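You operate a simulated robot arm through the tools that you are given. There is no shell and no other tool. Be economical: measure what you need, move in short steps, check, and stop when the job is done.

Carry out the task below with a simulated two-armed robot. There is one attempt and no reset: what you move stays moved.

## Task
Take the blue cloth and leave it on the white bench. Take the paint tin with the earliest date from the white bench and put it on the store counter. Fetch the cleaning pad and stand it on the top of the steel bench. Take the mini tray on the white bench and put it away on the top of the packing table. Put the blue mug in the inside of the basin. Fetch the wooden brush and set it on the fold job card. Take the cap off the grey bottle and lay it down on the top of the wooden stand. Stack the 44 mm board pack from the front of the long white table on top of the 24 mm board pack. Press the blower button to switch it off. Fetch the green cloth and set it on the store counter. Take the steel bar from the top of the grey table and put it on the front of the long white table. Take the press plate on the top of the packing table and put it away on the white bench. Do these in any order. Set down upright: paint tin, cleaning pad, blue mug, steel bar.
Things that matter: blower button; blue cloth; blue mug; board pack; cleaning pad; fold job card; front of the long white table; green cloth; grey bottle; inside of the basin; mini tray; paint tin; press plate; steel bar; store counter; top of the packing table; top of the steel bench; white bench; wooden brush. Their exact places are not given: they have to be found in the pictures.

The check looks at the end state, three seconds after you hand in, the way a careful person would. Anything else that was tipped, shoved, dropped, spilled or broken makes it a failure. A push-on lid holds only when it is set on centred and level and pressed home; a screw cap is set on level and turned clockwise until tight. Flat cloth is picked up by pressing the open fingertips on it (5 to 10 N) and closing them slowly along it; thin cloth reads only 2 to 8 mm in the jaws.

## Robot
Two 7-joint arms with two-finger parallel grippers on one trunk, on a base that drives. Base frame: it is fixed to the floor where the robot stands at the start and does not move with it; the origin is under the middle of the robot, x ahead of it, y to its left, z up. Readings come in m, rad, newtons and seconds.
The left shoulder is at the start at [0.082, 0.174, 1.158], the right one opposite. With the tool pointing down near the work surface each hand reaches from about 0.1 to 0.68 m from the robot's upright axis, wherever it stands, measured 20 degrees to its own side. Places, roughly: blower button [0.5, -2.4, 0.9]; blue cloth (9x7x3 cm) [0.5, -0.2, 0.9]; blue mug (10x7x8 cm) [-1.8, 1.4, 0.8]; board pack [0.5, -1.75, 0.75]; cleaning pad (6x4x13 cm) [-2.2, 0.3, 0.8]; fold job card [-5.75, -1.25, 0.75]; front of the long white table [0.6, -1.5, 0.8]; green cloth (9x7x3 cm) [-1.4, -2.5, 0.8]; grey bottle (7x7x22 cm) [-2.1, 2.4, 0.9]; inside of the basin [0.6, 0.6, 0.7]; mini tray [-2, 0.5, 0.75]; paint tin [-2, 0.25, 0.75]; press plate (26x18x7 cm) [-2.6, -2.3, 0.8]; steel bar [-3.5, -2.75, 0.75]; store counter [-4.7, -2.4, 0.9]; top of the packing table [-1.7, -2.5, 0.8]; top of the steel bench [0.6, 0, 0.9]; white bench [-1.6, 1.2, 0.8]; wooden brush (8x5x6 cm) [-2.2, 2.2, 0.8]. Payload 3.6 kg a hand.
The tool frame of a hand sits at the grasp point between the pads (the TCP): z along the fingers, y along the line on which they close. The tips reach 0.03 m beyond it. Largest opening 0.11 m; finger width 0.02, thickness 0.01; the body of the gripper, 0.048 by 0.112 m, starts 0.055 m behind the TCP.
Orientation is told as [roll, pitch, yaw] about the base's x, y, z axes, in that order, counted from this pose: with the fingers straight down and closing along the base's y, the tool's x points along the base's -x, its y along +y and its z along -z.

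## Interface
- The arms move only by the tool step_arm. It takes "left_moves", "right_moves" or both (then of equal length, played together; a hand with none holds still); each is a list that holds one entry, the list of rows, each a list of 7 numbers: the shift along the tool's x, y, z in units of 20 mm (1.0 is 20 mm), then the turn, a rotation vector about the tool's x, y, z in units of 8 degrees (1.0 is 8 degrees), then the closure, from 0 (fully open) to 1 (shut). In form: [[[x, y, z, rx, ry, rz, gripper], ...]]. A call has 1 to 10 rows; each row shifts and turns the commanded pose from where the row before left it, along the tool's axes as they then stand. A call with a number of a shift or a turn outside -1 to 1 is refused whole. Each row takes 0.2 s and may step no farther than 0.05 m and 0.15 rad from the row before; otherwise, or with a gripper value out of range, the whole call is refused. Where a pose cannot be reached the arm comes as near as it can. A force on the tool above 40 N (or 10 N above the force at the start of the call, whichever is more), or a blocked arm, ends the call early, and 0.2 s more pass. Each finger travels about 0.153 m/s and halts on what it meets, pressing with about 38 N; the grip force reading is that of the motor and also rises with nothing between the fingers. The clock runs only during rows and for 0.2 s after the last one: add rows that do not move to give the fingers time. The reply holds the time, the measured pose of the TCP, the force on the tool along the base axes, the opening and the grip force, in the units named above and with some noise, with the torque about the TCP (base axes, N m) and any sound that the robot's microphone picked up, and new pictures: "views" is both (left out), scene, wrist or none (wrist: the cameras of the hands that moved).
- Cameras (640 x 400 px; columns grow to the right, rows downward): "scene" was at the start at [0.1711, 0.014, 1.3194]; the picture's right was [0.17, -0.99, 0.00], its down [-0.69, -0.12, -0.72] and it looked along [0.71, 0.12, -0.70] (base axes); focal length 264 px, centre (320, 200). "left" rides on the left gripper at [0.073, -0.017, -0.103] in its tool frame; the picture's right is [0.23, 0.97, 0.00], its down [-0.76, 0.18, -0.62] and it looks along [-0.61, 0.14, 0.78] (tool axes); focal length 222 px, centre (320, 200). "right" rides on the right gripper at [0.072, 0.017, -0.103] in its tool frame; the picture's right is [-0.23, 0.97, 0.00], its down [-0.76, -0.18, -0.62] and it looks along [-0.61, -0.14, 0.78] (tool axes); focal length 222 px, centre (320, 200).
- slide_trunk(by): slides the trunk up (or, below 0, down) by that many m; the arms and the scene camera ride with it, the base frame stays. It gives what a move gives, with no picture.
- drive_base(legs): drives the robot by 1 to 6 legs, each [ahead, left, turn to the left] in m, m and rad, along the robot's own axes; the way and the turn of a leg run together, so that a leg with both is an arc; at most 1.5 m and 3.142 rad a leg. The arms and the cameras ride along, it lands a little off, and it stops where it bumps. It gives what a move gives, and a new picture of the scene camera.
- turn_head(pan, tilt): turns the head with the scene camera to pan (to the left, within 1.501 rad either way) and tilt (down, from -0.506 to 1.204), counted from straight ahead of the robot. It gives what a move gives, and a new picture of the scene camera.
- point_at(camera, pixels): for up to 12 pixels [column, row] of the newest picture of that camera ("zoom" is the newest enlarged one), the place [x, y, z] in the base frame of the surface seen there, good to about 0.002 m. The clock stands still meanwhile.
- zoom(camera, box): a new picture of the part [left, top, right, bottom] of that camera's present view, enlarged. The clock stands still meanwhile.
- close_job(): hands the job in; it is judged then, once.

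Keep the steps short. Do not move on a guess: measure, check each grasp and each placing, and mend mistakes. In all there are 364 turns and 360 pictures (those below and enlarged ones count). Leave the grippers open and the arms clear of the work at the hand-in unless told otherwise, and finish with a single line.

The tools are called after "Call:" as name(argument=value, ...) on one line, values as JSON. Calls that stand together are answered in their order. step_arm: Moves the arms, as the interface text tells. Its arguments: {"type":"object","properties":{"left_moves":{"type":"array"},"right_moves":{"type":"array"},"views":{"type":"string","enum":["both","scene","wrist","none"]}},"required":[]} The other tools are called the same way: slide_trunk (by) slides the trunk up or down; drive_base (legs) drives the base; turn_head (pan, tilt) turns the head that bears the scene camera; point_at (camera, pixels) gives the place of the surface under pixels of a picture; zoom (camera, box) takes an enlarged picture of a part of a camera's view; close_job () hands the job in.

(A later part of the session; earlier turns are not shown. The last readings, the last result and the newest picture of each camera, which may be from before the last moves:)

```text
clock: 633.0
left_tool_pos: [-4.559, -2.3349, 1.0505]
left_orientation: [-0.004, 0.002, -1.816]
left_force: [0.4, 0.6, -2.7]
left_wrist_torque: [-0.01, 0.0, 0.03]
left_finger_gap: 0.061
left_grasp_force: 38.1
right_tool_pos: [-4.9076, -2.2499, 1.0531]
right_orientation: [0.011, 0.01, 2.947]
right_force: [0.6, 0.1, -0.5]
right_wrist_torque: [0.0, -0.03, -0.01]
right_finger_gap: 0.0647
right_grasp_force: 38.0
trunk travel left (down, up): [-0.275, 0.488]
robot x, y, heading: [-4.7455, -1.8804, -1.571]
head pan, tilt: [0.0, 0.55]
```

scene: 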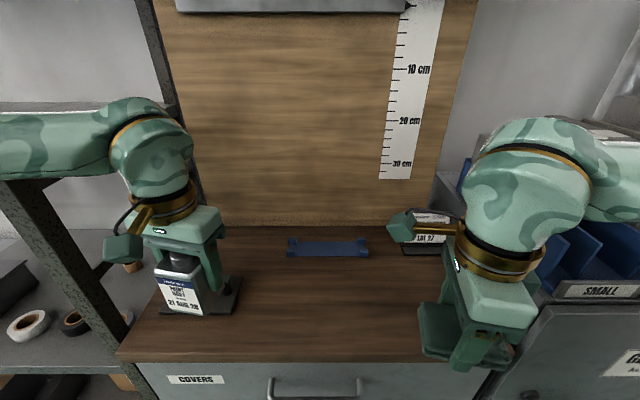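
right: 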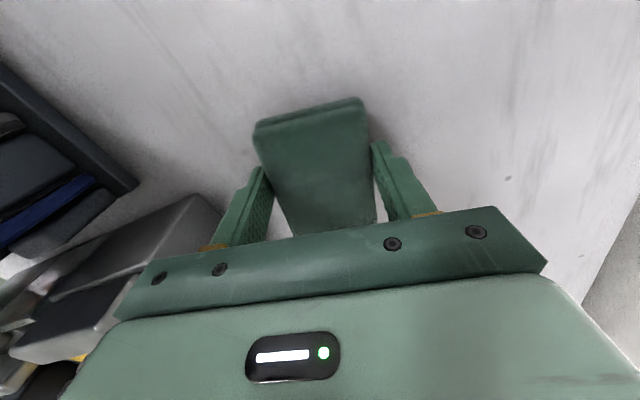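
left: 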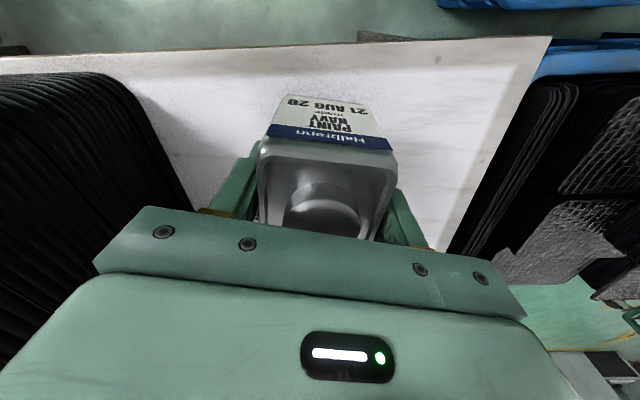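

Call:
step_arm(left_moves=[[[-0.3, -0.3, 0, 0, 0, 0, 1], [-0.6, -0.6, 0, 0, 0, 0, 1], [-0.6, -0.6, 0, 0, 0, 0, 1], [-0.6, -0.6, 0, 0, 0, 0, 1], [-0.6, -0.6, 0, 0, 0, 0, 1], [-0.6, -0.65, 0, 0, 0, 0, 1], [-0.6, -0.65, 0, 0, 0, 0, 1], [-0.6, -0.6, 0, 0, 0, 0, 1], [0, 0, 0.6, 0, 0, 0, 1], [0, 0, 1, 0, 0, 0, 1]]], right_moves=[[[0.2, 0.4, 0, 0, 0, 0, 1], [0.35, 0.8, 0, 0, 0, 0, 1], [0.4, 0.95, 0, 0, 0, 0, 1], [0.4, 0.95, 0, 0, 0, 0, 1], [0.4, 0.95, 0, 0, 0, 0, 1], [0.4, 0.95, 0, 0, 0, 0, 1], [0.4, 0.95, 0.3, 0, 0, 0, 1], [0.25, 0.9, 0.6, 0, 0, 0, 1], [0, 0, 0.8, 0, 0, 0, 1], [0, 0, 0.8, 0, 0, 0, 1]]], views="scene")

Call:
step_arm(left_moves=[[[0, 0, 1, 0, 0, 0, 1], [0, 0, 0.9, 0, 0, 0, 1], [0, 0, 0.5, 0, 0, 0, 1], [0, 0, 0.2, 0, 0, 0, 1], [0, 0, 0.1, 0, 0, 0, 1], [0, 0, 0, 0, 0, 0, 1]]], right_moves=[[[0, 0, 0.8, 0, 0, 0, 1], [0, 0, 0.8, 0, 0, 0, 1], [0, 0, 0.8, 0, 0, 0, 1], [0, 0, 0.5, 0, 0, 0, 1], [0, 0, 0.35, 0, 0, 0, 1], [0, 0, 0, 0, 0, 0, 1]]], views="none")

```text
clock: 635.1
left_tool_pos: [-4.6688, -2.3998, 1.0192]
left_orientation: [-0.004, 0.002, -1.816]
left_force: [-0.2, 0.6, -3.3]
left_wrist_torque: [0.0, 0.0, -0.01]
left_finger_gap: 0.0607
left_grasp_force: 37.5
right_tool_pos: [-4.8791, -2.3959, 1.0037]
right_orientation: [0.01, 0.01, 2.947]
right_force: [0.4, 0.5, -0.4]
right_wrist_torque: [-0.01, -0.03, -0.04]
right_finger_gap: 0.0648
right_grasp_force: 37.9
trunk travel left (down, up): [-0.275, 0.488]
robot x, y, heading: [-4.744, -1.8764, -1.57]
head pan, tilt: [0.0, 0.55]
```

scene: 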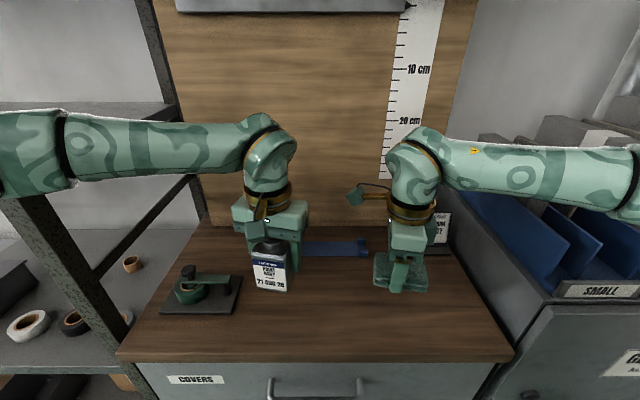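

```text
clock: 636.5
left_tool_pos: [-4.6708, -2.3995, 0.9663]
left_orientation: [-0.003, 0.0, -1.816]
left_force: [0.0, -0.2, -2.9]
left_wrist_torque: [-0.03, 0.01, 0.0]
left_finger_gap: 0.0606
left_grasp_force: 38.1
right_tool_pos: [-4.879, -2.3971, 0.9395]
right_orientation: [0.012, 0.01, 2.945]
right_force: [-0.3, -0.3, -0.7]
right_wrist_torque: [0.01, -0.01, -0.01]
right_finger_gap: 0.0647
right_grasp_force: 38.2
trunk travel left (down, up): [-0.275, 0.488]
robot x, y, heading: [-4.7437, -1.8807, -1.569]
head pan, tilt: [0.0, 0.55]
```

Call:
step_arm(left_moves=[[[0, 0, 0.2, 0, 0, 0, 1], [0, 0, 0.1, 0, 0, 0, 1], [0, 0, 0.06, 0, 0, 0, 1], [0, 0, 0, 0, 0, 0, 1]]], right_moves=[[[0, 0, 0.15, 0, 0, 0, 1], [0, 0, 0.1, 0, 0, 0, 1], [0, 0, 0.0, 0, 0, 0, 1], [0, 0, 0, 0, 0, 0, 1]]], views="none")

```text
clock: 637.5
left_tool_pos: [-4.6704, -2.3989, 0.9604]
left_orientation: [-0.003, -0.005, -1.814]
left_force: [1.1, -1.2, 18.0]
left_wrist_torque: [0.15, -0.69, 0.12]
left_finger_gap: 0.0605
left_grasp_force: 38.1
right_tool_pos: [-4.8792, -2.3964, 0.9369]
right_orientation: [0.014, 0.012, 2.948]
right_force: [-0.8, 0.2, 0.1]
right_wrist_torque: [-0.01, 0.0, 0.02]
right_finger_gap: 0.0645
right_grasp_force: 37.9
trunk travel left (down, up): [-0.275, 0.488]
robot x, y, heading: [-4.7458, -1.8771, -1.565]
head pan, tilt: [0.0, 0.55]
```

Tin touches. I ease it, lower the cloth 3 mm, open both, and rise.

Call:
step_arm(left_moves=[[[0, 0, -0.06, 0, 0, 0, 1], [0, 0, 0, 0, 0, 0, 0.4], [0, 0, 0, 0, 0, 0, 0.3], [0, 0, 0, 0, 0, 0, 0.15], [0, 0, 0, 0, 0, 0, 0], [0, 0, -0.5, 0, 0, 0, 0], [0, 0, -1, 0, 0, 0, 0], [0, 0, -1, 0, 0, 0, 0], [0, 0, -1, 0, 0, 0, 0], [0, 0, -1, 0, 0, 0, 0]]], right_moves=[[[0, 0, 0.12, 0, 0, 0, 1], [0, 0, 0, 0, 0, 0, 0.35], [0, 0, 0, 0, 0, 0, 0.2], [0, 0, 0, 0, 0, 0, 0], [0, 0, 0, 0, 0, 0, 0], [0, 0, -0.5, 0, 0, 0, 0], [0, 0, -1, 0, 0, 0, 0], [0, 0, -1, 0, 0, 0, 0], [0, 0, -1, 0, 0, 0, 0], [0, 0, -1, 0, 0, 0, 0]]], views="none")

Call:
step_arm(left_moves=[[[0, 0, -1, 0, 0, 0, 0], [0, 0, -1, 0, 0, 0, 0], [1, 0, -1, 0, 0, 0, 0], [1, 0, 0, 0, 0, 0, 0], [1, 0, 0, 0, 0, 0, 0], [1, 0, 0, 0, 0, 0, 0]]], right_moves=[[[0, 0, -1, 0, 0, 0, 0], [0, 0, -1, 0, 0, 0, 0], [0, -1, -1, 0, 0, -1, 0], [0, -1, 0, 0, 0, -1, 0], [0, -1, 0, 0, 0, -1, 0], [0, -1, 0, 0, 0, -1, 0]]], views="scene")

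```text
clock: 639.8
left_tool_pos: [-4.6699, -2.3982, 1.05]
left_orientation: [-0.005, 0.0, -1.815]
left_force: [0.0, 0.2, -0.2]
left_wrist_torque: [-0.01, 0.0, -0.01]
left_finger_gap: 0.1099
left_grasp_force: 0.0
right_tool_pos: [-4.8798, -2.3958, 1.0224]
right_orientation: [0.013, 0.01, 2.947]
right_force: [-0.5, -0.3, 0.7]
right_wrist_torque: [-0.01, 0.01, 0.01]
right_finger_gap: 0.11
right_grasp_force: 0.1
trunk travel left (down, up): [-0.275, 0.488]
robot x, y, heading: [-4.746, -1.8824, -1.572]
head pan, tilt: [0.0, 0.55]
```

```text
clock: 641.1
left_tool_pos: [-4.6507, -2.3205, 1.1096]
left_orientation: [-0.004, -0.002, -1.815]
left_force: [0.2, -0.4, -0.3]
left_wrist_torque: [-0.02, -0.01, 0.04]
left_finger_gap: 0.1098
left_grasp_force: 0.0
right_tool_pos: [-4.8812, -2.3152, 1.0817]
right_orientation: [0.015, 0.004, -2.775]
right_force: [-0.7, -0.3, -0.3]
right_wrist_torque: [0.0, -0.01, 0.01]
right_finger_gap: 0.11
right_grasp_force: 0.0
trunk travel left (down, up): [-0.275, 0.488]
robot x, y, heading: [-4.7433, -1.8822, -1.568]
head pan, tilt: [0.0, 0.55]
```

scene: 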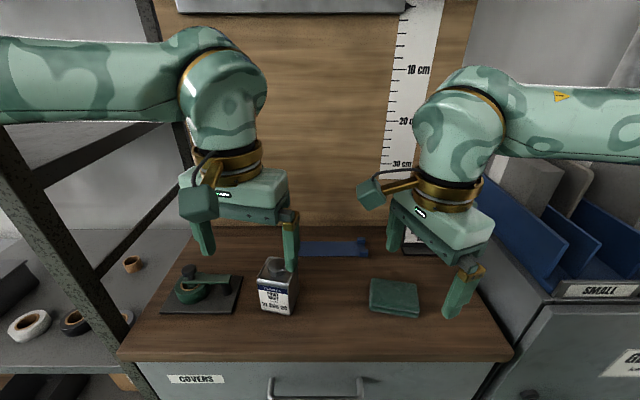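

Both lie well on the counter. Next the wooden brush: I drive around to the west side of the white bench again.

Call:
drive_base(legs=[[-0.9, -0.06, 0], [-1.15, 0, 0], [0, 0, 1.57], [0.95, 0, 0], [0, 1.08, 0], [1.05, 0, 0]])

Call:
turn_head(pan=0.6, tilt=0.55)

Call:
zoom(camera="scene", box=[200, 100, 500, 290])

```text
clock: 670.0
left_tool_pos: [-2.3635, 1.3588, 1.1104]
left_orientation: [-0.002, 0.0, -0.264]
left_force: [0.4, 0.5, 0.1]
left_wrist_torque: [-0.01, 0.02, 0.03]
left_finger_gap: 0.1103
left_grasp_force: 0.2
right_tool_pos: [-2.3722, 1.1281, 1.0806]
right_orientation: [0.016, 0.004, -1.224]
right_force: [-0.1, -0.2, 0.1]
right_wrist_torque: [-0.01, -0.01, 0.01]
right_finger_gap: 0.1101
right_grasp_force: 0.2
trunk travel left (down, up): [-0.275, 0.488]
robot x, y, heading: [-2.8065, 1.2727, -0.013]
head pan, tilt: [0.0, 0.55]
```

scene: 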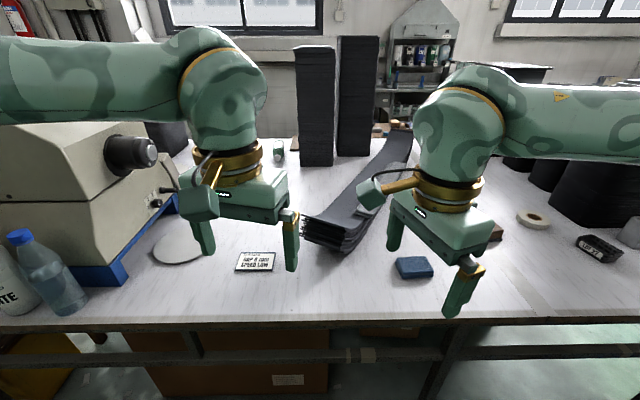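

```text
clock: 671.0
left_tool_pos: [-2.3627, 1.3573, 1.1095]
left_orientation: [-0.004, 0.0, -0.264]
left_force: [0.0, -0.5, 0.9]
left_wrist_torque: [0.01, 0.01, 0.01]
left_finger_gap: 0.11
left_grasp_force: 0.0
right_tool_pos: [-2.3717, 1.1281, 1.0804]
right_orientation: [0.013, 0.002, -1.225]
right_force: [-0.5, 1.2, 0.6]
right_wrist_torque: [0.01, -0.01, 0.0]
right_finger_gap: 0.11
right_grasp_force: 0.0
trunk travel left (down, up): [-0.275, 0.488]
robot x, y, heading: [-2.8051, 1.2723, -0.019]
head pan, tilt: [0.6, 0.55]
```

scene: 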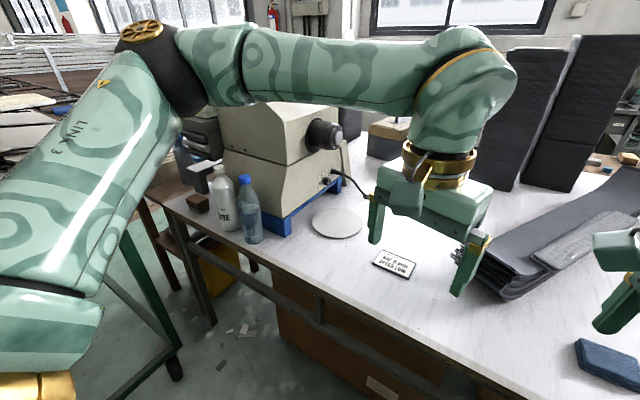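

```text
2.11 times, centred on (350, 195) of scene
```

zoom: 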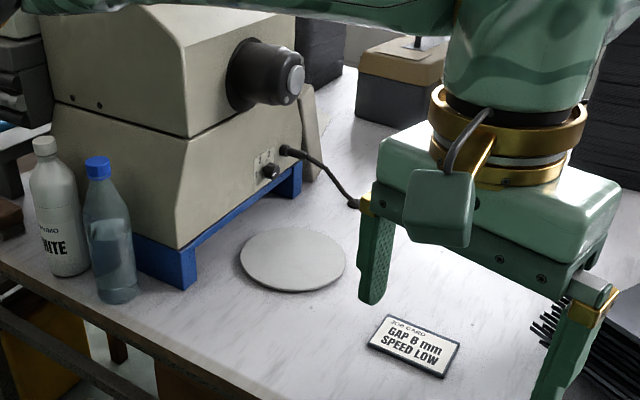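

I see the brown block at (197,202) behind the white bottle. I measure it.

Call:
point_at(camera="scene", pixels=[[197, 202], [190, 200], [204, 200], [197, 196], [197, 210], [219, 170], [245, 185], [170, 200], [180, 380], [215, 300]])

Call:
zoom(camera="scene", box=[150, 150, 270, 250])

```text
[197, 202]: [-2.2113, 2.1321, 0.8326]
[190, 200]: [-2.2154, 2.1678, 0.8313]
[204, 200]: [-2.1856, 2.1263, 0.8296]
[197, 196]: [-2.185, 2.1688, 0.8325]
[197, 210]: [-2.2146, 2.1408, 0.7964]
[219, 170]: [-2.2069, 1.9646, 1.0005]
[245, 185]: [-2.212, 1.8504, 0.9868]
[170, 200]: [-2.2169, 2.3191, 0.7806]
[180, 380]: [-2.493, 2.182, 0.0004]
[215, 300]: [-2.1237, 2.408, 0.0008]
```

```text
4.00 times, centred on (210, 200) of scene
```

zoom: 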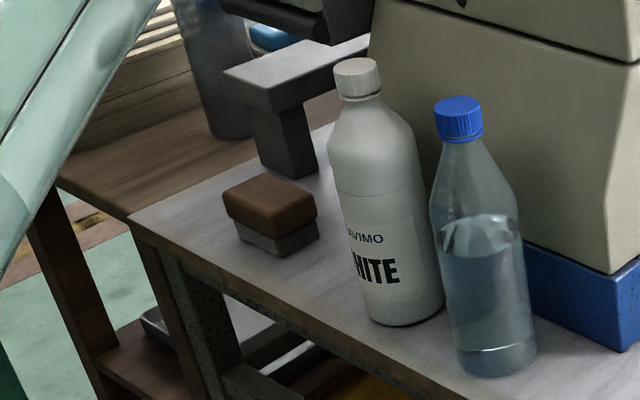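

Call:
point_at(camera="scene", pixels=[[187, 199], [195, 206], [208, 201], [199, 195], [190, 209], [196, 214], [209, 209]])

Call:
slide_trunk(by=0.2)

Call:
drive_base(legs=[[0, 0, 1.02], [0.56, 0.13, 0]])

Call:
turn_head(pan=-0.3, tilt=0.9)

```text
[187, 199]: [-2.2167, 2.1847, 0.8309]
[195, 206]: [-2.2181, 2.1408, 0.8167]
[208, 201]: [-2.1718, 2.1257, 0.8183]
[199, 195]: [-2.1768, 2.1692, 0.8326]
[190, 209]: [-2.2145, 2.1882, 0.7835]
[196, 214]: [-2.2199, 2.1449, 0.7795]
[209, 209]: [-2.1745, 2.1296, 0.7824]
```

```text
clock: 673.2
left_tool_pos: [-2.362, 1.3574, 1.3105]
left_orientation: [-0.004, 0.001, -0.263]
left_force: [-0.1, 0.3, 0.1]
left_wrist_torque: [-0.02, 0.01, -0.02]
left_finger_gap: 0.11
left_grasp_force: 0.0
right_tool_pos: [-2.3731, 1.1267, 1.2802]
right_orientation: [0.015, 0.003, -1.224]
right_force: [-0.1, -0.4, 0.9]
right_wrist_torque: [-0.01, 0.01, 0.03]
right_finger_gap: 0.1099
right_grasp_force: 0.1
trunk travel left (down, up): [-0.475, 0.288]
robot x, y, heading: [-2.8071, 1.2695, -0.015]
head pan, tilt: [0.6, 0.55]
```

```text
clock: 679.0
left_tool_pos: [-2.4437, 2.2251, 1.3113]
left_orientation: [-0.005, 0.0, 0.733]
left_force: [-0.1, 0.0, -0.9]
left_wrist_torque: [-0.01, -0.01, 0.04]
left_finger_gap: 0.1103
left_grasp_force: 0.0
right_tool_pos: [-2.2554, 2.0936, 1.2806]
right_orientation: [0.016, 0.003, -0.229]
right_force: [0.4, -0.9, 0.5]
right_wrist_torque: [-0.01, 0.02, 0.0]
right_finger_gap: 0.1099
right_grasp_force: 0.0
trunk travel left (down, up): [-0.475, 0.288]
robot x, y, heading: [-2.6098, 1.8076, 0.98]
head pan, tilt: [0.6, 0.55]
```

scene: 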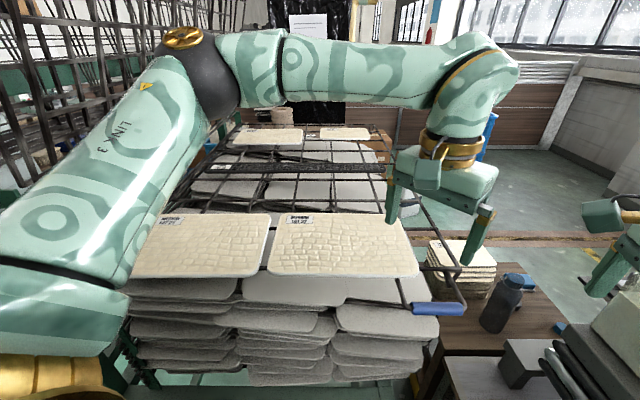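

```text
clock: 680.2
left_tool_pos: [-2.4425, 2.2275, 1.3104]
left_orientation: [-0.004, 0.0, 0.734]
left_force: [1.2, -0.4, 0.6]
left_wrist_torque: [0.01, -0.01, 0.0]
left_finger_gap: 0.1101
left_grasp_force: 0.0
right_tool_pos: [-2.2552, 2.0935, 1.2813]
right_orientation: [0.017, 0.002, -0.228]
right_force: [-0.5, -0.2, -0.2]
right_wrist_torque: [0.01, -0.03, -0.03]
right_finger_gap: 0.11
right_grasp_force: 0.1
trunk travel left (down, up): [-0.475, 0.288]
robot x, y, heading: [-2.6083, 1.8088, 0.979]
head pan, tilt: [-0.3, 0.901]
```

scene: 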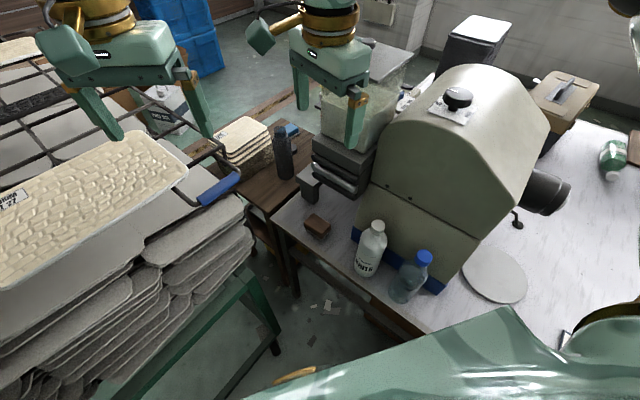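

Call:
zoom(camera="scene", box=[280, 190, 380, 260])

Call:
point_at(camera="zoom", pixels=[[165, 195], [190, 140], [270, 155], [310, 200], [240, 275], [285, 275], [240, 185]])

```text
5.71 times, centred on (330, 225) of scene
```

zoom: 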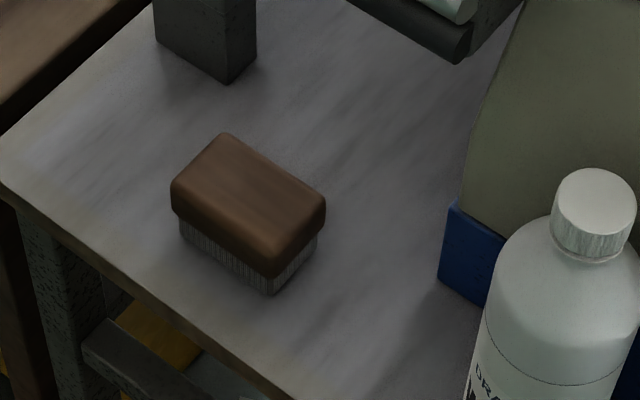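

```text
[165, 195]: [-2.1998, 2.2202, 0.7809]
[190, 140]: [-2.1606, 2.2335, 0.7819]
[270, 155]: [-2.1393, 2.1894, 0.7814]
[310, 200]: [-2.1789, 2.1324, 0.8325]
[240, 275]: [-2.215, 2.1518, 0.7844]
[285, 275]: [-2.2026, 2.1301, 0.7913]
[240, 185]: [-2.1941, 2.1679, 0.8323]
```

Call:
point_at(camera="zoom", pixels=[[182, 185], [222, 140], [314, 198], [275, 238], [248, 190], [228, 212], [268, 165]])

```text
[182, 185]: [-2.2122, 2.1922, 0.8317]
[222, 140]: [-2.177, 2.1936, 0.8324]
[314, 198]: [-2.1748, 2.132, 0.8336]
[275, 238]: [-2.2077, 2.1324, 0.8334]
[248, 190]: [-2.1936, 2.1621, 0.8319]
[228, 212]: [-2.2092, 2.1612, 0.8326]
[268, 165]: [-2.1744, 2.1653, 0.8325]
```

Brush centre (-2.193,2.162), long side along y (8 cm), top 0.8325. I bring the right hand above it with yaw 0 and descend.

Call:
step_arm(right_moves=[[[0, 0, 0, 0, 0, -0.82, 0], [0, 0, 0, 0, 0, -0.81, 0], [-0.78, 0.86, 0, 0, 0, 0, 0], [-0.78, 0.86, 0.5, 0, 0, 0, 0], [-0.78, 0.86, 1, 0, 0, 0, 0], [-0.78, 0.86, 1, 0, 0, 0, 0], [0, 0, 1, 0, 0, 0, 0], [0, 0, 1, 0, 0, 0, 0], [0, 0, 1, 0, 0, 0, 0], [0, 0, 1, 0, 0, 0, 0]]], views="none")

Call:
step_arm(right_moves=[[[0, 0, 1, 0, 0, 0, 0], [0, 0, 1, 0, 0, 0, 0], [0, 0, 1, 0, 0, 0, 0], [0, 0, 1, 0, 0, 0, 0], [0, 0, 1, 0, 0, 0, 0], [0, 0, 1, 0, 0, 0, 0], [0, 0, 1, 0, 0, 0, 0], [0, 0, 1, 0, 0, 0, 0], [0, 0, 1, 0, 0, 0, 0], [0, 0, 1, 0, 0, 0, 0]]], views="both")

```text
clock: 682.5
left_tool_pos: [-2.443, 2.2247, 1.31]
left_orientation: [-0.003, 0.001, 0.733]
left_force: [-0.4, -0.3, -0.5]
left_wrist_torque: [0.0, -0.01, 0.05]
left_finger_gap: 0.1099
left_grasp_force: 0.0
right_tool_pos: [-2.19, 2.1625, 1.1507]
right_orientation: [0.016, 0.0, -0.002]
right_force: [0.6, -0.1, 0.6]
right_wrist_torque: [0.01, 0.01, -0.02]
right_finger_gap: 0.11
right_grasp_force: 0.1
trunk travel left (down, up): [-0.475, 0.288]
robot x, y, heading: [-2.6097, 1.8042, 0.979]
head pan, tilt: [-0.3, 0.901]
```

```text
clock: 683.7
left_tool_pos: [-2.45, 2.2201, 1.3113]
left_orientation: [-0.003, -0.005, 0.736]
left_force: [0.4, -0.6, 0.0]
left_wrist_torque: [0.04, 0.04, -0.01]
left_finger_gap: 0.1101
left_grasp_force: 0.0
right_tool_pos: [-2.2016, 2.165, 1.0586]
right_orientation: [0.029, 0.0, 0.002]
right_force: [-6.0, 0.1, 28.4]
right_wrist_torque: [-0.5, -1.43, 0.03]
right_finger_gap: 0.11
right_grasp_force: 0.0
trunk travel left (down, up): [-0.475, 0.288]
robot x, y, heading: [-2.6131, 1.8067, 0.978]
head pan, tilt: [-0.3, 0.901]
heard: snap
stopped in row 6 (right hand): the force on the tool passed its limit at 81 N (the readings are from after the stop); the commanded pose is now the measured one
```

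scene: 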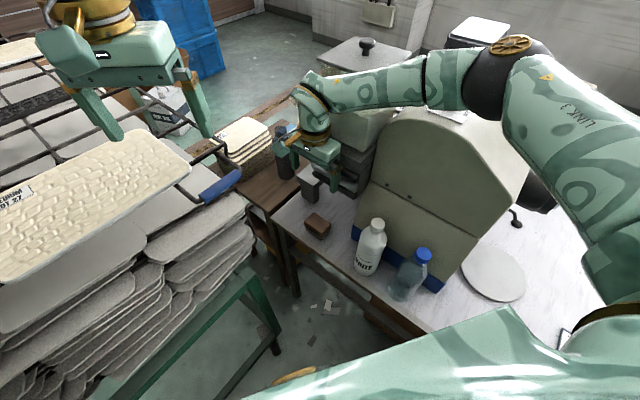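
right: 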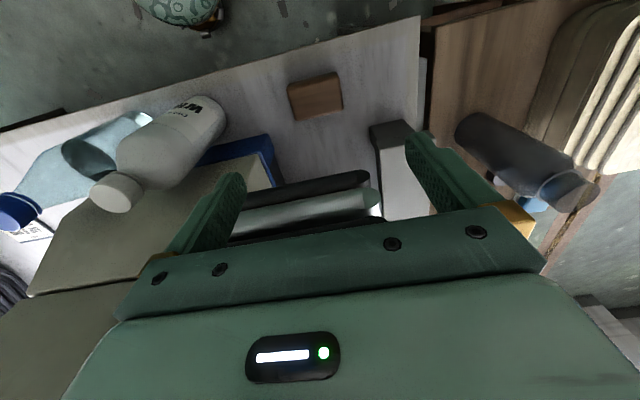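

A contact with a snap at the far side of the hand. I raise at once and look what was touched.

Call:
step_arm(right_moves=[[[0, 0, -0.5, 0, 0, 0, 0], [0.3, 0, -1, 0, 0, 0, 0], [0.5, 0, -1, 0, 0, 0, 0], [0.5, 0, -1, 0, 0, 0, 0], [0.5, 0, -1, 0, 0, 0, 0], [0.5, 0, -1, 0, 0, 0, 0], [0.5, 0, -1, 0, 0, 0, 0], [0.5, 0, -1, 0, 0, 0, 0], [0.5, 0, -1, 0, 0, 0, 0], [0, 0, -1, 0, 0, 0, 0]]], views="scene")

Call:
zoom(camera="scene", box=[250, 20, 490, 260])

```text
clock: 685.9
left_tool_pos: [-2.4436, 2.2249, 1.3088]
left_orientation: [-0.004, 0.001, 0.735]
left_force: [-0.5, -0.3, 0.0]
left_wrist_torque: [-0.02, -0.03, 0.01]
left_finger_gap: 0.1098
left_grasp_force: 0.1
right_tool_pos: [-2.271, 2.1636, 1.2426]
right_orientation: [0.016, 0.004, -0.002]
right_force: [0.2, -0.1, 0.1]
right_wrist_torque: [0.03, 0.02, 0.0]
right_finger_gap: 0.1102
right_grasp_force: 0.1
trunk travel left (down, up): [-0.475, 0.288]
robot x, y, heading: [-2.6143, 1.8043, 0.979]
head pan, tilt: [-0.3, 0.901]
```

scene: 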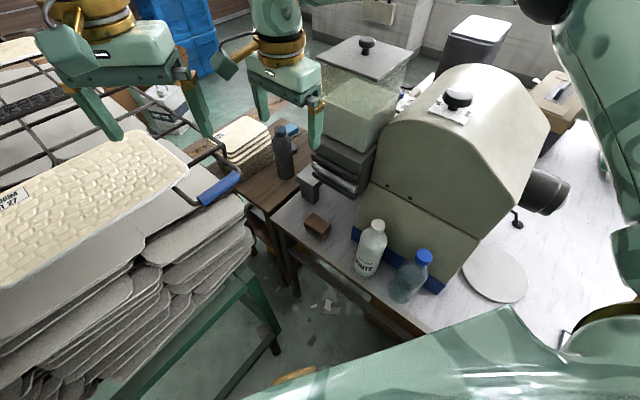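

```text
1.67 times, centred on (370, 140) of scene
```

zoom: 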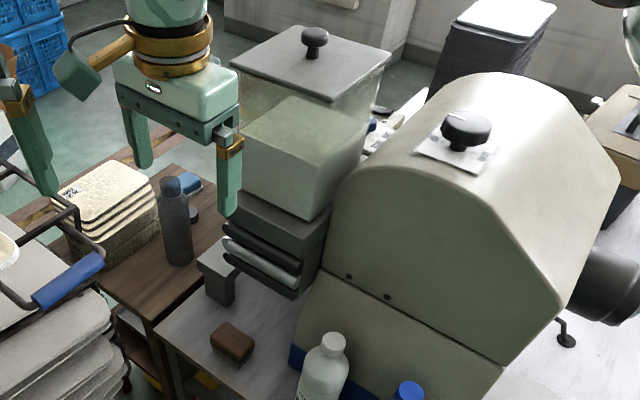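

Call:
point_at(camera="zoom", pixels=[[245, 225], [230, 245], [300, 290], [330, 235], [240, 145], [310, 210], [290, 120], [232, 65], [320, 100], [388, 60], [215, 265], [240, 205]])

Call:
zoom(camera="scene", box=[300, 90, 400, 210])

```text
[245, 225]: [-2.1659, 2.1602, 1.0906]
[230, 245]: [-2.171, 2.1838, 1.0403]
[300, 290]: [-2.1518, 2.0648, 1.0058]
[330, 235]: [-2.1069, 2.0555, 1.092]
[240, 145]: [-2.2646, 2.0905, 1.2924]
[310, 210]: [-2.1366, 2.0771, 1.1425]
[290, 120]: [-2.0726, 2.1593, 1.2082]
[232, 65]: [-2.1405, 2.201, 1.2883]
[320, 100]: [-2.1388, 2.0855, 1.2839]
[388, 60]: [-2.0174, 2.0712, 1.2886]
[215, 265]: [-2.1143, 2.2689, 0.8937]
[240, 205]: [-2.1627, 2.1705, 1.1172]
```

```text
3.33 times, centred on (350, 150) of scene
```

zoom: 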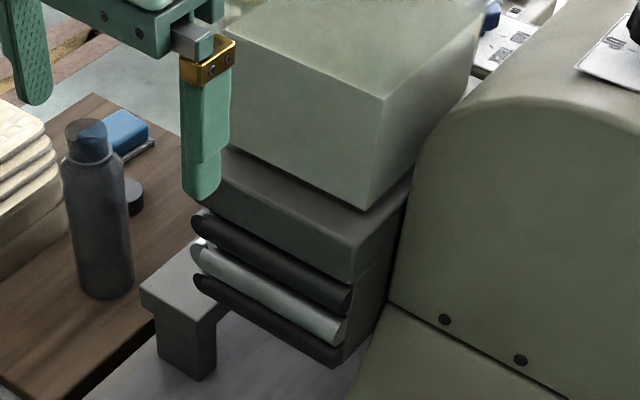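

The hand came down beside the machine's head (dark box x −2.17, lid 1.29); nothing looks displaced. I will come in tilted from the west. First I measure the rack's nearest parts.

Call:
point_at(camera="scene", pixels=[[250, 240], [243, 205], [222, 187], [240, 175], [205, 150], [245, 265], [190, 190], [250, 280], [317, 222], [306, 222]])

Call:
step_arm(right_moves=[[[0, 0, 0, 0, -0.94, 0, 0], [0, 0, 0, 0, -0.94, 0, 0], [0, 0, 0, 0, -0.94, 0, 0], [0, 0, 0, 0, -0.94, 0, 0], [0, 0, 0, 0, 0, 0, 0]]], views="none")

```text
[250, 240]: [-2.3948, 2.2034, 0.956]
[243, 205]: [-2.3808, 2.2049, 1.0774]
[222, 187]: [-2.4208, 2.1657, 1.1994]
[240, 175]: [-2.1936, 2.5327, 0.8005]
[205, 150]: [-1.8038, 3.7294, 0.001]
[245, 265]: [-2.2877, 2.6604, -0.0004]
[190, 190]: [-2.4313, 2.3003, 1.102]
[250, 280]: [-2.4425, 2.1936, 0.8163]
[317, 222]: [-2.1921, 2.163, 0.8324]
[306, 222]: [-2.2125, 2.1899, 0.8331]
```

```text
clock: 686.7
left_tool_pos: [-2.4473, 2.2271, 1.3056]
left_orientation: [0.004, 0.012, 0.742]
left_force: [-13.5, 12.9, 4.4]
left_wrist_torque: [-0.3, -0.39, 0.12]
left_finger_gap: 0.1005
left_grasp_force: 0.2
right_tool_pos: [-2.2646, 2.1642, 1.2449]
right_orientation: [0.023, -0.362, -0.022]
right_force: [13.8, -12.7, -3.1]
right_wrist_torque: [0.86, 0.51, 1.39]
right_finger_gap: 0.11
right_grasp_force: 0.0
trunk travel left (down, up): [-0.475, 0.288]
robot x, y, heading: [-2.6145, 1.8046, 0.98]
head pan, tilt: [-0.3, 0.901]
stopped in row 3 (left hand): the force on the tool passed its limit at 45 N (the readings are from after the stop); the commanded pose is now the measured one
```

The two hands met. I straighten the right hand again and pull the left one back and outward.

Call:
step_arm(right_moves=[[[0, 0, 0, 0, 0.9, 0, 0], [0, 0, 0, 0, 0.9, 0, 0], [0, 0, 0, 0, 0.8, 0, 0], [0, 0, 0, 0, 0, 0, 0], [0, 0, 0, 0, 0, 0, 0], [0, 0, 0, 0, 0, 0, 0], [0, 0, 0, 0, 0, 0, 0], [0, 0, 0, 0, 0, 0, 0], [0, 0, 0, 0, 0, 0, 0], [0, 0, 0, 0, 0, 0, 0]]], left_moves=[[[0, 0, -0.5, 0, 0, 0, 0], [0, 0, -0.5, 0, 0, 0, 0], [0.5, 0.3, -0.5, 0, 0, 0, 0], [1, 0.5, 0, 0, 0, 0, 0], [1, 0.5, 0, 0, 0, 0, 0], [1, 0.5, 0, 0, 0, 0, 0], [1, 0.5, 0, 0, 0, 0, 0], [1, 0.5, 0, 0, 0, 0, 0], [1, 0.5, 0, 0, 0, 0, 0], [1, 0.5, 0, 0, 0, 0, 0]]], views="none")

```text
clock: 688.9
left_tool_pos: [-2.5973, 2.1759, 1.3387]
left_orientation: [0.013, 0.017, 0.73]
left_force: [0.3, -0.2, 0.1]
left_wrist_torque: [0.04, 0.03, 0.0]
left_finger_gap: 0.1101
left_grasp_force: 0.1
right_tool_pos: [-2.2542, 2.1608, 1.2423]
right_orientation: [0.027, 0.009, -0.018]
right_force: [-0.5, -0.1, 0.0]
right_wrist_torque: [-0.04, -0.01, -0.01]
right_finger_gap: 0.1099
right_grasp_force: 0.0
trunk travel left (down, up): [-0.475, 0.288]
robot x, y, heading: [-2.6113, 1.802, 0.982]
head pan, tilt: [-0.3, 0.901]
```

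I rotate to yaw 0.25 and tilt 20° only.

Call:
step_arm(right_moves=[[[0, 0, 0, 0, 0, -0.96, 0], [0, 0, 0, 0, 0, -0.96, 0], [0, 0, 0, 0, -0.85, 0, 0], [0, 0, 0, 0, -0.85, 0, 0], [0, 0, 0, 0, -0.85, 0, 0], [0, 0, 0, 0, 0, 0, 0]]], views="none")

```text
clock: 690.3
left_tool_pos: [-2.5981, 2.1766, 1.3399]
left_orientation: [0.01, 0.018, 0.737]
left_force: [0.8, -0.5, -0.4]
left_wrist_torque: [-0.01, 0.01, -0.01]
left_finger_gap: 0.11
left_grasp_force: 0.1
right_tool_pos: [-2.2545, 2.1611, 1.2421]
right_orientation: [0.029, -0.354, 0.243]
right_force: [0.1, 0.2, 0.1]
right_wrist_torque: [-0.02, 0.01, 0.01]
right_finger_gap: 0.1097
right_grasp_force: 0.0
trunk travel left (down, up): [-0.475, 0.288]
robot x, y, heading: [-2.6124, 1.8042, 0.976]
head pan, tilt: [-0.3, 0.901]
```

Call:
step_arm(right_moves=[[[-0.94, -0.36, 0.34, 0, 0, 0, 0], [-0.94, -0.36, 0.34, 0, 0, 0, 0], [0.34, 0, 0.94, 0, 0, 0, 0], [0.34, 0, 0.94, 0, 0, 0, 0], [0.34, 0, 0.94, 0, 0, 0, 0], [0.34, 0, 0.94, 0, 0, 0, 0], [0.34, 0, 0.94, 0, 0, 0, 0], [0.34, 0, 0.94, 0, 0, 0, 0], [0.34, 0, 0.94, 0, 0, 0, 0], [0.34, 0, 0.94, 0, 0, 0, 0]]], views="both")

```text
clock: 692.5
left_tool_pos: [-2.5975, 2.1761, 1.3389]
left_orientation: [0.011, 0.017, 0.737]
left_force: [0.0, 1.0, 0.2]
left_wrist_torque: [0.02, -0.02, 0.01]
left_finger_gap: 0.11
left_grasp_force: 0.0
right_tool_pos: [-2.2133, 2.1606, 1.0813]
right_orientation: [0.028, -0.351, 0.244]
right_force: [0.7, 1.1, 0.3]
right_wrist_torque: [0.0, -0.02, -0.03]
right_finger_gap: 0.11
right_grasp_force: 0.1
trunk travel left (down, up): [-0.475, 0.288]
robot x, y, heading: [-2.611, 1.806, 0.984]
head pan, tilt: [-0.3, 0.901]
```

scene: 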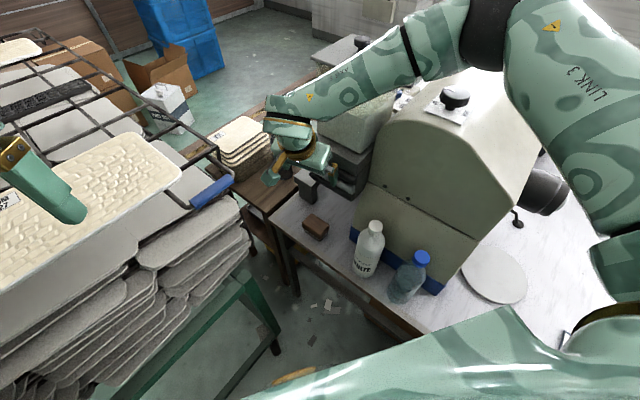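
right: 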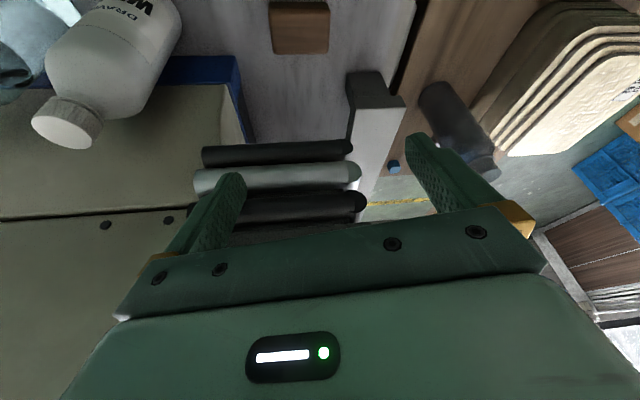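

I check the forearm's height over the machine's lid before going lower.

Call:
point_at(camera="scene", pixels=[[300, 105], [340, 95], [380, 70], [420, 50], [340, 120], [385, 95], [450, 100], [365, 42]])

```text
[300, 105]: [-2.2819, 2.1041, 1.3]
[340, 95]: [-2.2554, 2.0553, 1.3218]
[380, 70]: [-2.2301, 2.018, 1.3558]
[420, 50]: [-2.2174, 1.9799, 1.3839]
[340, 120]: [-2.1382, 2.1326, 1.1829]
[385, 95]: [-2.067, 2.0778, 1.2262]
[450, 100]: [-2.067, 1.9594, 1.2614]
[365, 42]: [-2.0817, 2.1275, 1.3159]
```

To keep forearm and elbow high, I raise the trunk 0.15 m more and then lower only the hand, checking halfway.

Call:
slide_trunk(by=0.15)

Call:
step_arm(right_moves=[[[0.34, 0, 0.94, 0, 0, 0, 0], [0.34, 0, 0.94, 0, 0, 0, 0], [0.34, 0, 0.94, 0, 0, 0, 0], [0.34, 0, 0.94, 0, 0, 0, 0], [0.34, 0, 0.94, 0, 0, 0, 0], [0.34, 0, 0.94, 0, 0, 0, 0], [0.34, 0, 0.94, 0, 0, 0, 0], [0.34, 0, 0.94, 0, 0, 0, 0], [0.34, 0, 0.94, 0, 0, 0, 0], [0.34, 0, 0.94, 0, 0, 0, 0]]], views="none")

Call:
step_arm(right_moves=[[[0.34, 0, 0.94, 0, 0, 0, 0], [0.34, 0, 0.94, 0, 0, 0, 0], [0.34, 0, 0.94, 0, 0, 0, 0], [0.34, 0, 0.94, 0, 0, 0, 0], [0.34, 0, 0.94, 0, 0, 0, 0], [0, 0, 0, 0, 0, 0, 0]]], views="both")

```text
clock: 693.6
left_tool_pos: [-2.6232, 2.145, 1.3637]
left_orientation: [-0.041, 0.261, 0.763]
left_force: [-0.2, 0.0, -0.3]
left_wrist_torque: [-0.01, -0.01, 0.01]
left_finger_gap: 0.1099
left_grasp_force: 0.0
right_tool_pos: [-2.2303, 2.1537, 1.1793]
right_orientation: [0.038, -0.352, 0.27]
right_force: [-0.5, 0.9, 0.1]
right_wrist_torque: [-0.04, -0.01, -0.03]
right_finger_gap: 0.1098
right_grasp_force: 0.1
trunk travel left (down, up): [-0.566, 0.197]
robot x, y, heading: [-2.62, 1.7955, 1.012]
head pan, tilt: [-0.3, 0.901]
stopped: the arm was blocked; the commanded pose is now the measured one
```

```text
clock: 695.8
left_tool_pos: [-2.621, 2.1468, 1.3649]
left_orientation: [-0.045, 0.249, 0.748]
left_force: [-0.4, 0.3, -0.6]
left_wrist_torque: [-0.03, 0.02, 0.0]
left_finger_gap: 0.11
left_grasp_force: 0.1
right_tool_pos: [-2.2285, 2.1595, 0.9799]
right_orientation: [0.04, -0.357, 0.257]
right_force: [0.1, 0.2, -0.8]
right_wrist_torque: [0.01, 0.01, -0.01]
right_finger_gap: 0.1101
right_grasp_force: 0.0
trunk travel left (down, up): [-0.566, 0.197]
robot x, y, heading: [-2.6176, 1.7995, 0.995]
head pan, tilt: [-0.3, 0.901]
```

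```text
clock: 697.2
left_tool_pos: [-2.6218, 2.1476, 1.3639]
left_orientation: [-0.044, 0.247, 0.746]
left_force: [-0.1, -0.4, -0.6]
left_wrist_torque: [0.03, 0.03, 0.01]
left_finger_gap: 0.1097
left_grasp_force: 0.1
right_tool_pos: [-2.2284, 2.1456, 0.8955]
right_orientation: [0.039, -0.359, 0.258]
right_force: [0.4, -0.4, 0.3]
right_wrist_torque: [-0.02, -0.04, -0.01]
right_finger_gap: 0.1104
right_grasp_force: 0.3
right hand out of reach, approached as far as the arm can: row 4, 5
trunk travel left (down, up): [-0.566, 0.197]
robot x, y, heading: [-2.6143, 1.8001, 0.995]
head pan, tilt: [-0.3, 0.901]
```

scene: 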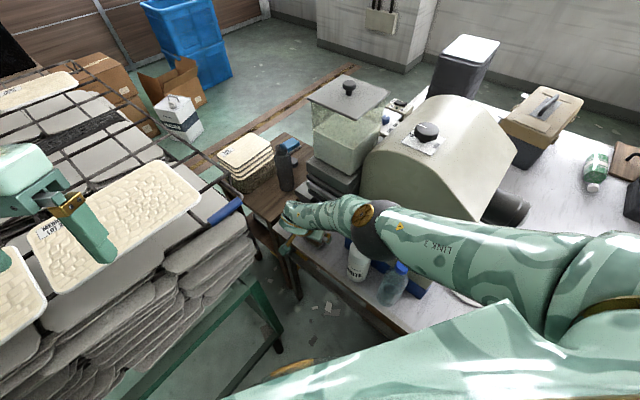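
right: 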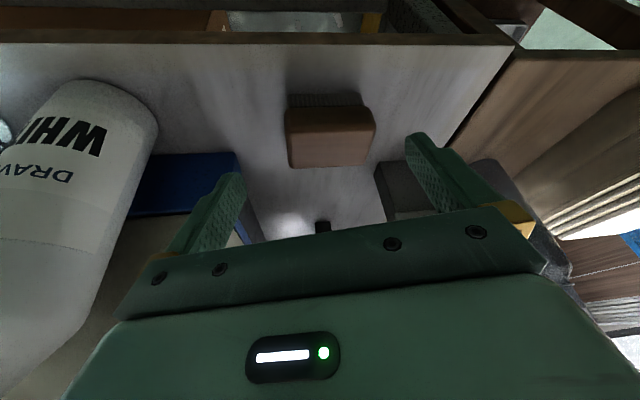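

Call:
point_at(camera="scene", pixels=[[368, 235], [385, 215], [355, 215], [330, 215], [420, 230], [357, 262], [400, 270], [370, 258], [310, 237]])

```text
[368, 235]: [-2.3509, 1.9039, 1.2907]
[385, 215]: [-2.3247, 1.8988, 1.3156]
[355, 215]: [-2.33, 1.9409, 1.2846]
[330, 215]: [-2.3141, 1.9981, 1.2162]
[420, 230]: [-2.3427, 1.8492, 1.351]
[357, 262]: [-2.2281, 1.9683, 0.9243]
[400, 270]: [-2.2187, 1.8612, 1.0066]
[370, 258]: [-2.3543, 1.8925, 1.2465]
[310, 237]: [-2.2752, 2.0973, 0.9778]
```

Elbow is clear (1.29). I shift the hand over the brush, then lower by sliding the trunk down.

Call:
step_arm(right_moves=[[[-0.6, 0.11, 0.22, 0, 0, 0, 0], [-0.6, 0.11, 0.22, 0, 0, 0, 0], [-0.6, 0.11, 0.22, 0, 0, 0, 0], [0, 0, 0, 0, 0, 0, 0]]], views="wrist")

Call:
point_at(camera="right", pixels=[[320, 130], [290, 140], [370, 140], [330, 150], [330, 115]])

```text
clock: 698.2
left_tool_pos: [-2.6213, 2.1471, 1.3647]
left_orientation: [-0.043, 0.251, 0.749]
left_force: [-0.2, 0.5, 0.6]
left_wrist_torque: [0.01, -0.02, -0.04]
left_finger_gap: 0.1099
left_grasp_force: 0.0
right_tool_pos: [-2.2032, 2.1406, 0.8951]
right_orientation: [0.04, -0.36, 0.256]
right_force: [-0.1, -0.2, -0.3]
right_wrist_torque: [0.02, 0.03, 0.04]
right_finger_gap: 0.1099
right_grasp_force: 0.0
right hand out of reach, approached as far as the arm can: row 1, 2, 3
trunk travel left (down, up): [-0.566, 0.197]
robot x, y, heading: [-2.6182, 1.7975, 0.994]
head pan, tilt: [-0.3, 0.901]
```

right: 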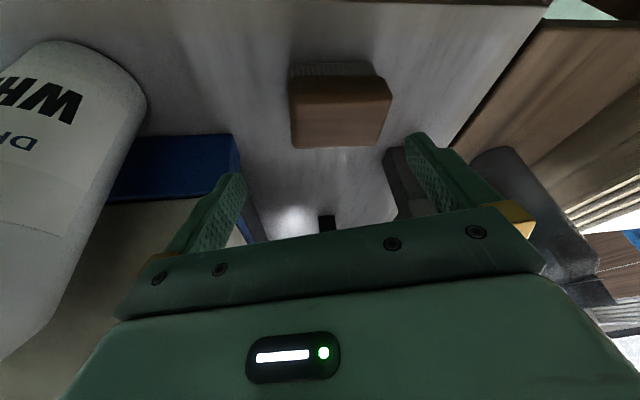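

```text
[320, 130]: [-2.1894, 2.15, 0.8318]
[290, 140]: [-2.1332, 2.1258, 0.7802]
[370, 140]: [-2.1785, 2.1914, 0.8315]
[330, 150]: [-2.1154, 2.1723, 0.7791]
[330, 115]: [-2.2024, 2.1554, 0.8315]
```

Call:
slide_trunk(by=-0.025)

Call:
step_arm(right_moves=[[[0, 0.4, 0, 0, 0, 0, 0], [0, 0.4, 0, 0, 0, 0, 0], [-0.1, 0.3, 0, 0, 0, 0, 0], [0, 0, 0, 0, 0, 0, 0]]], views="none")

```text
clock: 698.9
left_tool_pos: [-2.6241, 2.1476, 1.3369]
left_orientation: [-0.044, 0.251, 0.749]
left_force: [0.0, 0.6, -0.1]
left_wrist_torque: [0.03, -0.01, 0.03]
left_finger_gap: 0.1098
left_grasp_force: 0.0
right_tool_pos: [-2.2043, 2.1413, 0.868]
right_orientation: [0.04, -0.359, 0.258]
right_force: [-0.3, -0.6, 0.2]
right_wrist_torque: [-0.01, 0.02, -0.01]
right_finger_gap: 0.1098
right_grasp_force: 0.1
trunk travel left (down, up): [-0.541, 0.222]
robot x, y, heading: [-2.6171, 1.7979, 1.004]
head pan, tilt: [-0.3, 0.901]
```

```text
clock: 699.9
left_tool_pos: [-2.6244, 2.1468, 1.3379]
left_orientation: [-0.044, 0.25, 0.754]
left_force: [-0.2, -0.1, -0.1]
left_wrist_torque: [0.0, -0.04, 0.01]
left_finger_gap: 0.1101
left_grasp_force: 0.2
right_tool_pos: [-2.2067, 2.1469, 0.8685]
right_orientation: [0.04, -0.36, 0.261]
right_force: [-0.3, 0.0, -0.1]
right_wrist_torque: [0.01, 0.0, 0.01]
right_finger_gap: 0.1101
right_grasp_force: 0.1
right hand out of reach, approached as far as the arm can: row 1, 2, 3
trunk travel left (down, up): [-0.541, 0.222]
robot x, y, heading: [-2.6176, 1.798, 1.001]
head pan, tilt: [-0.3, 0.901]
```

Call:
drive_base(legs=[[0.022, -0.003, 0]])

Call:
step_arm(right_moves=[[[0, 0, 0, 0, 0, 0, 0], [0, 0, 0, 0, 0, 0, 0]]], views="wrist")

```text
clock: 700.8
left_tool_pos: [-2.6199, 2.1781, 1.3336]
left_orientation: [-0.061, 0.253, 0.747]
left_force: [-0.1, 0.0, 1.3]
left_wrist_torque: [-0.02, 0.02, 0.0]
left_finger_gap: 0.1098
left_grasp_force: 0.0
right_tool_pos: [-2.2018, 2.1611, 0.8796]
right_orientation: [0.024, -0.362, 0.265]
right_force: [0.0, -0.5, -0.2]
right_wrist_torque: [-0.02, -0.01, 0.0]
right_finger_gap: 0.11
right_grasp_force: 0.1
trunk travel left (down, up): [-0.541, 0.222]
robot x, y, heading: [-2.6012, 1.8088, 0.998]
head pan, tilt: [-0.3, 0.901]
stopped in leg 1: the robot was blocked; the commanded pose is now the measured one
```

scene: 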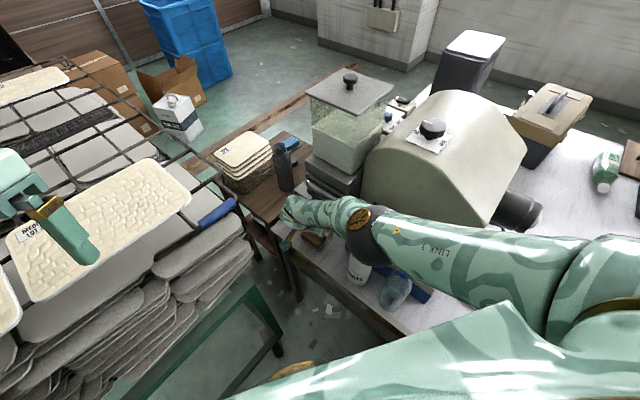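

```text
clock: 701.4
left_tool_pos: [-2.6197, 2.1777, 1.3342]
left_orientation: [-0.063, 0.255, 0.744]
left_force: [-0.8, -0.8, 0.7]
left_wrist_torque: [0.0, 0.03, 0.01]
left_finger_gap: 0.1101
left_grasp_force: 0.1
right_tool_pos: [-2.2018, 2.1588, 0.8776]
right_orientation: [0.025, -0.363, 0.263]
right_force: [0.3, -0.7, -0.5]
right_wrist_torque: [0.0, 0.02, -0.04]
right_finger_gap: 0.1099
right_grasp_force: 0.1
trunk travel left (down, up): [-0.541, 0.222]
robot x, y, heading: [-2.6025, 1.8117, 1.002]
head pan, tilt: [-0.3, 0.901]
```

right: 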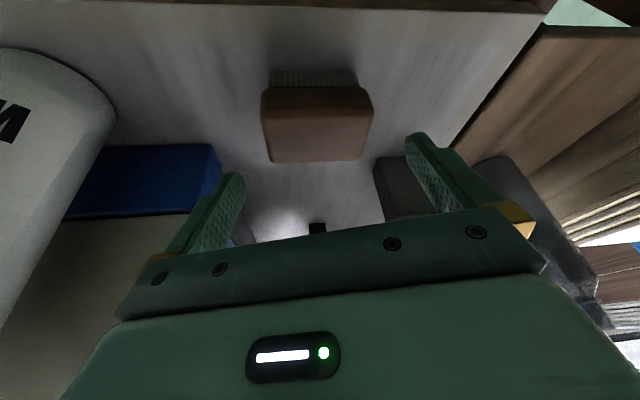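

Now centred on the brush within a centimetre. I lower the trunk 5 cm so the fingers go down around the brush.

Call:
slide_trunk(by=-0.052)

Call:
step_arm(right_moves=[[[0, 0, 0, 0, 0, 0, 0.1], [0, 0, 0, 0, 0, 0, 0.2], [0, 0, 0, 0, 0, 0, 0.35], [0, 0, 0, 0, 0, 0, 0.6], [0, 0, 0, 0, 0, 0, 1], [0, 0, 0, 0, 0, 0, 1]]], views="both")

```text
clock: 702.3
left_tool_pos: [-2.6277, 2.1984, 1.2736]
left_orientation: [-0.076, 0.266, 0.742]
left_force: [-0.3, 1.1, 0.0]
left_wrist_torque: [-0.04, -0.02, 0.0]
left_finger_gap: 0.1097
left_grasp_force: 0.1
right_tool_pos: [-2.2092, 2.1777, 0.8146]
right_orientation: [0.007, -0.359, 0.271]
right_force: [0.3, 0.8, -0.1]
right_wrist_torque: [0.0, -0.04, 0.0]
right_finger_gap: 0.1099
right_grasp_force: 0.1
trunk travel left (down, up): [-0.489, 0.274]
robot x, y, heading: [-2.6069, 1.8099, 1.004]
head pan, tilt: [-0.3, 0.901]
```

```text
clock: 703.7
left_tool_pos: [-2.6269, 2.1977, 1.2734]
left_orientation: [-0.078, 0.266, 0.749]
left_force: [-0.7, 0.2, -0.2]
left_wrist_torque: [0.0, -0.03, -0.02]
left_finger_gap: 0.11
left_grasp_force: 0.0
right_tool_pos: [-2.2064, 2.1806, 0.8144]
right_orientation: [0.005, -0.36, 0.277]
right_force: [1.5, -4.8, 14.9]
right_wrist_torque: [-0.66, -0.25, -0.02]
right_finger_gap: 0.0801
right_grasp_force: 38.2
trunk travel left (down, up): [-0.489, 0.274]
robot x, y, heading: [-2.6055, 1.8101, 0.998]
head pan, tilt: [-0.3, 0.901]
```

scene: 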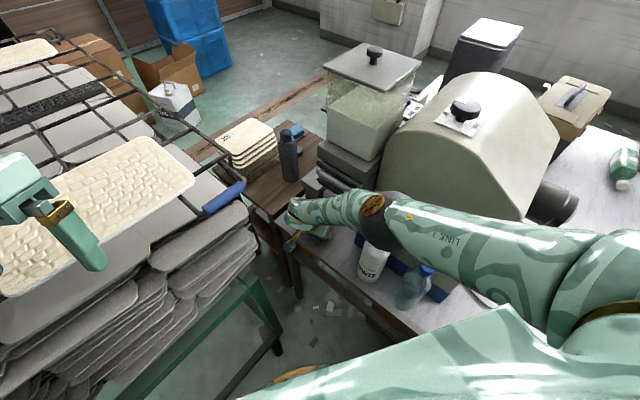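
right: 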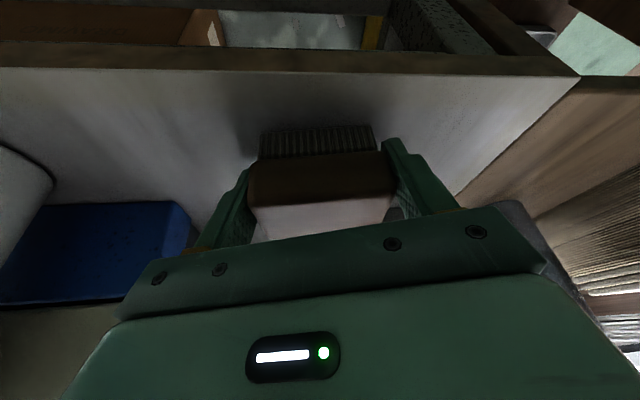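

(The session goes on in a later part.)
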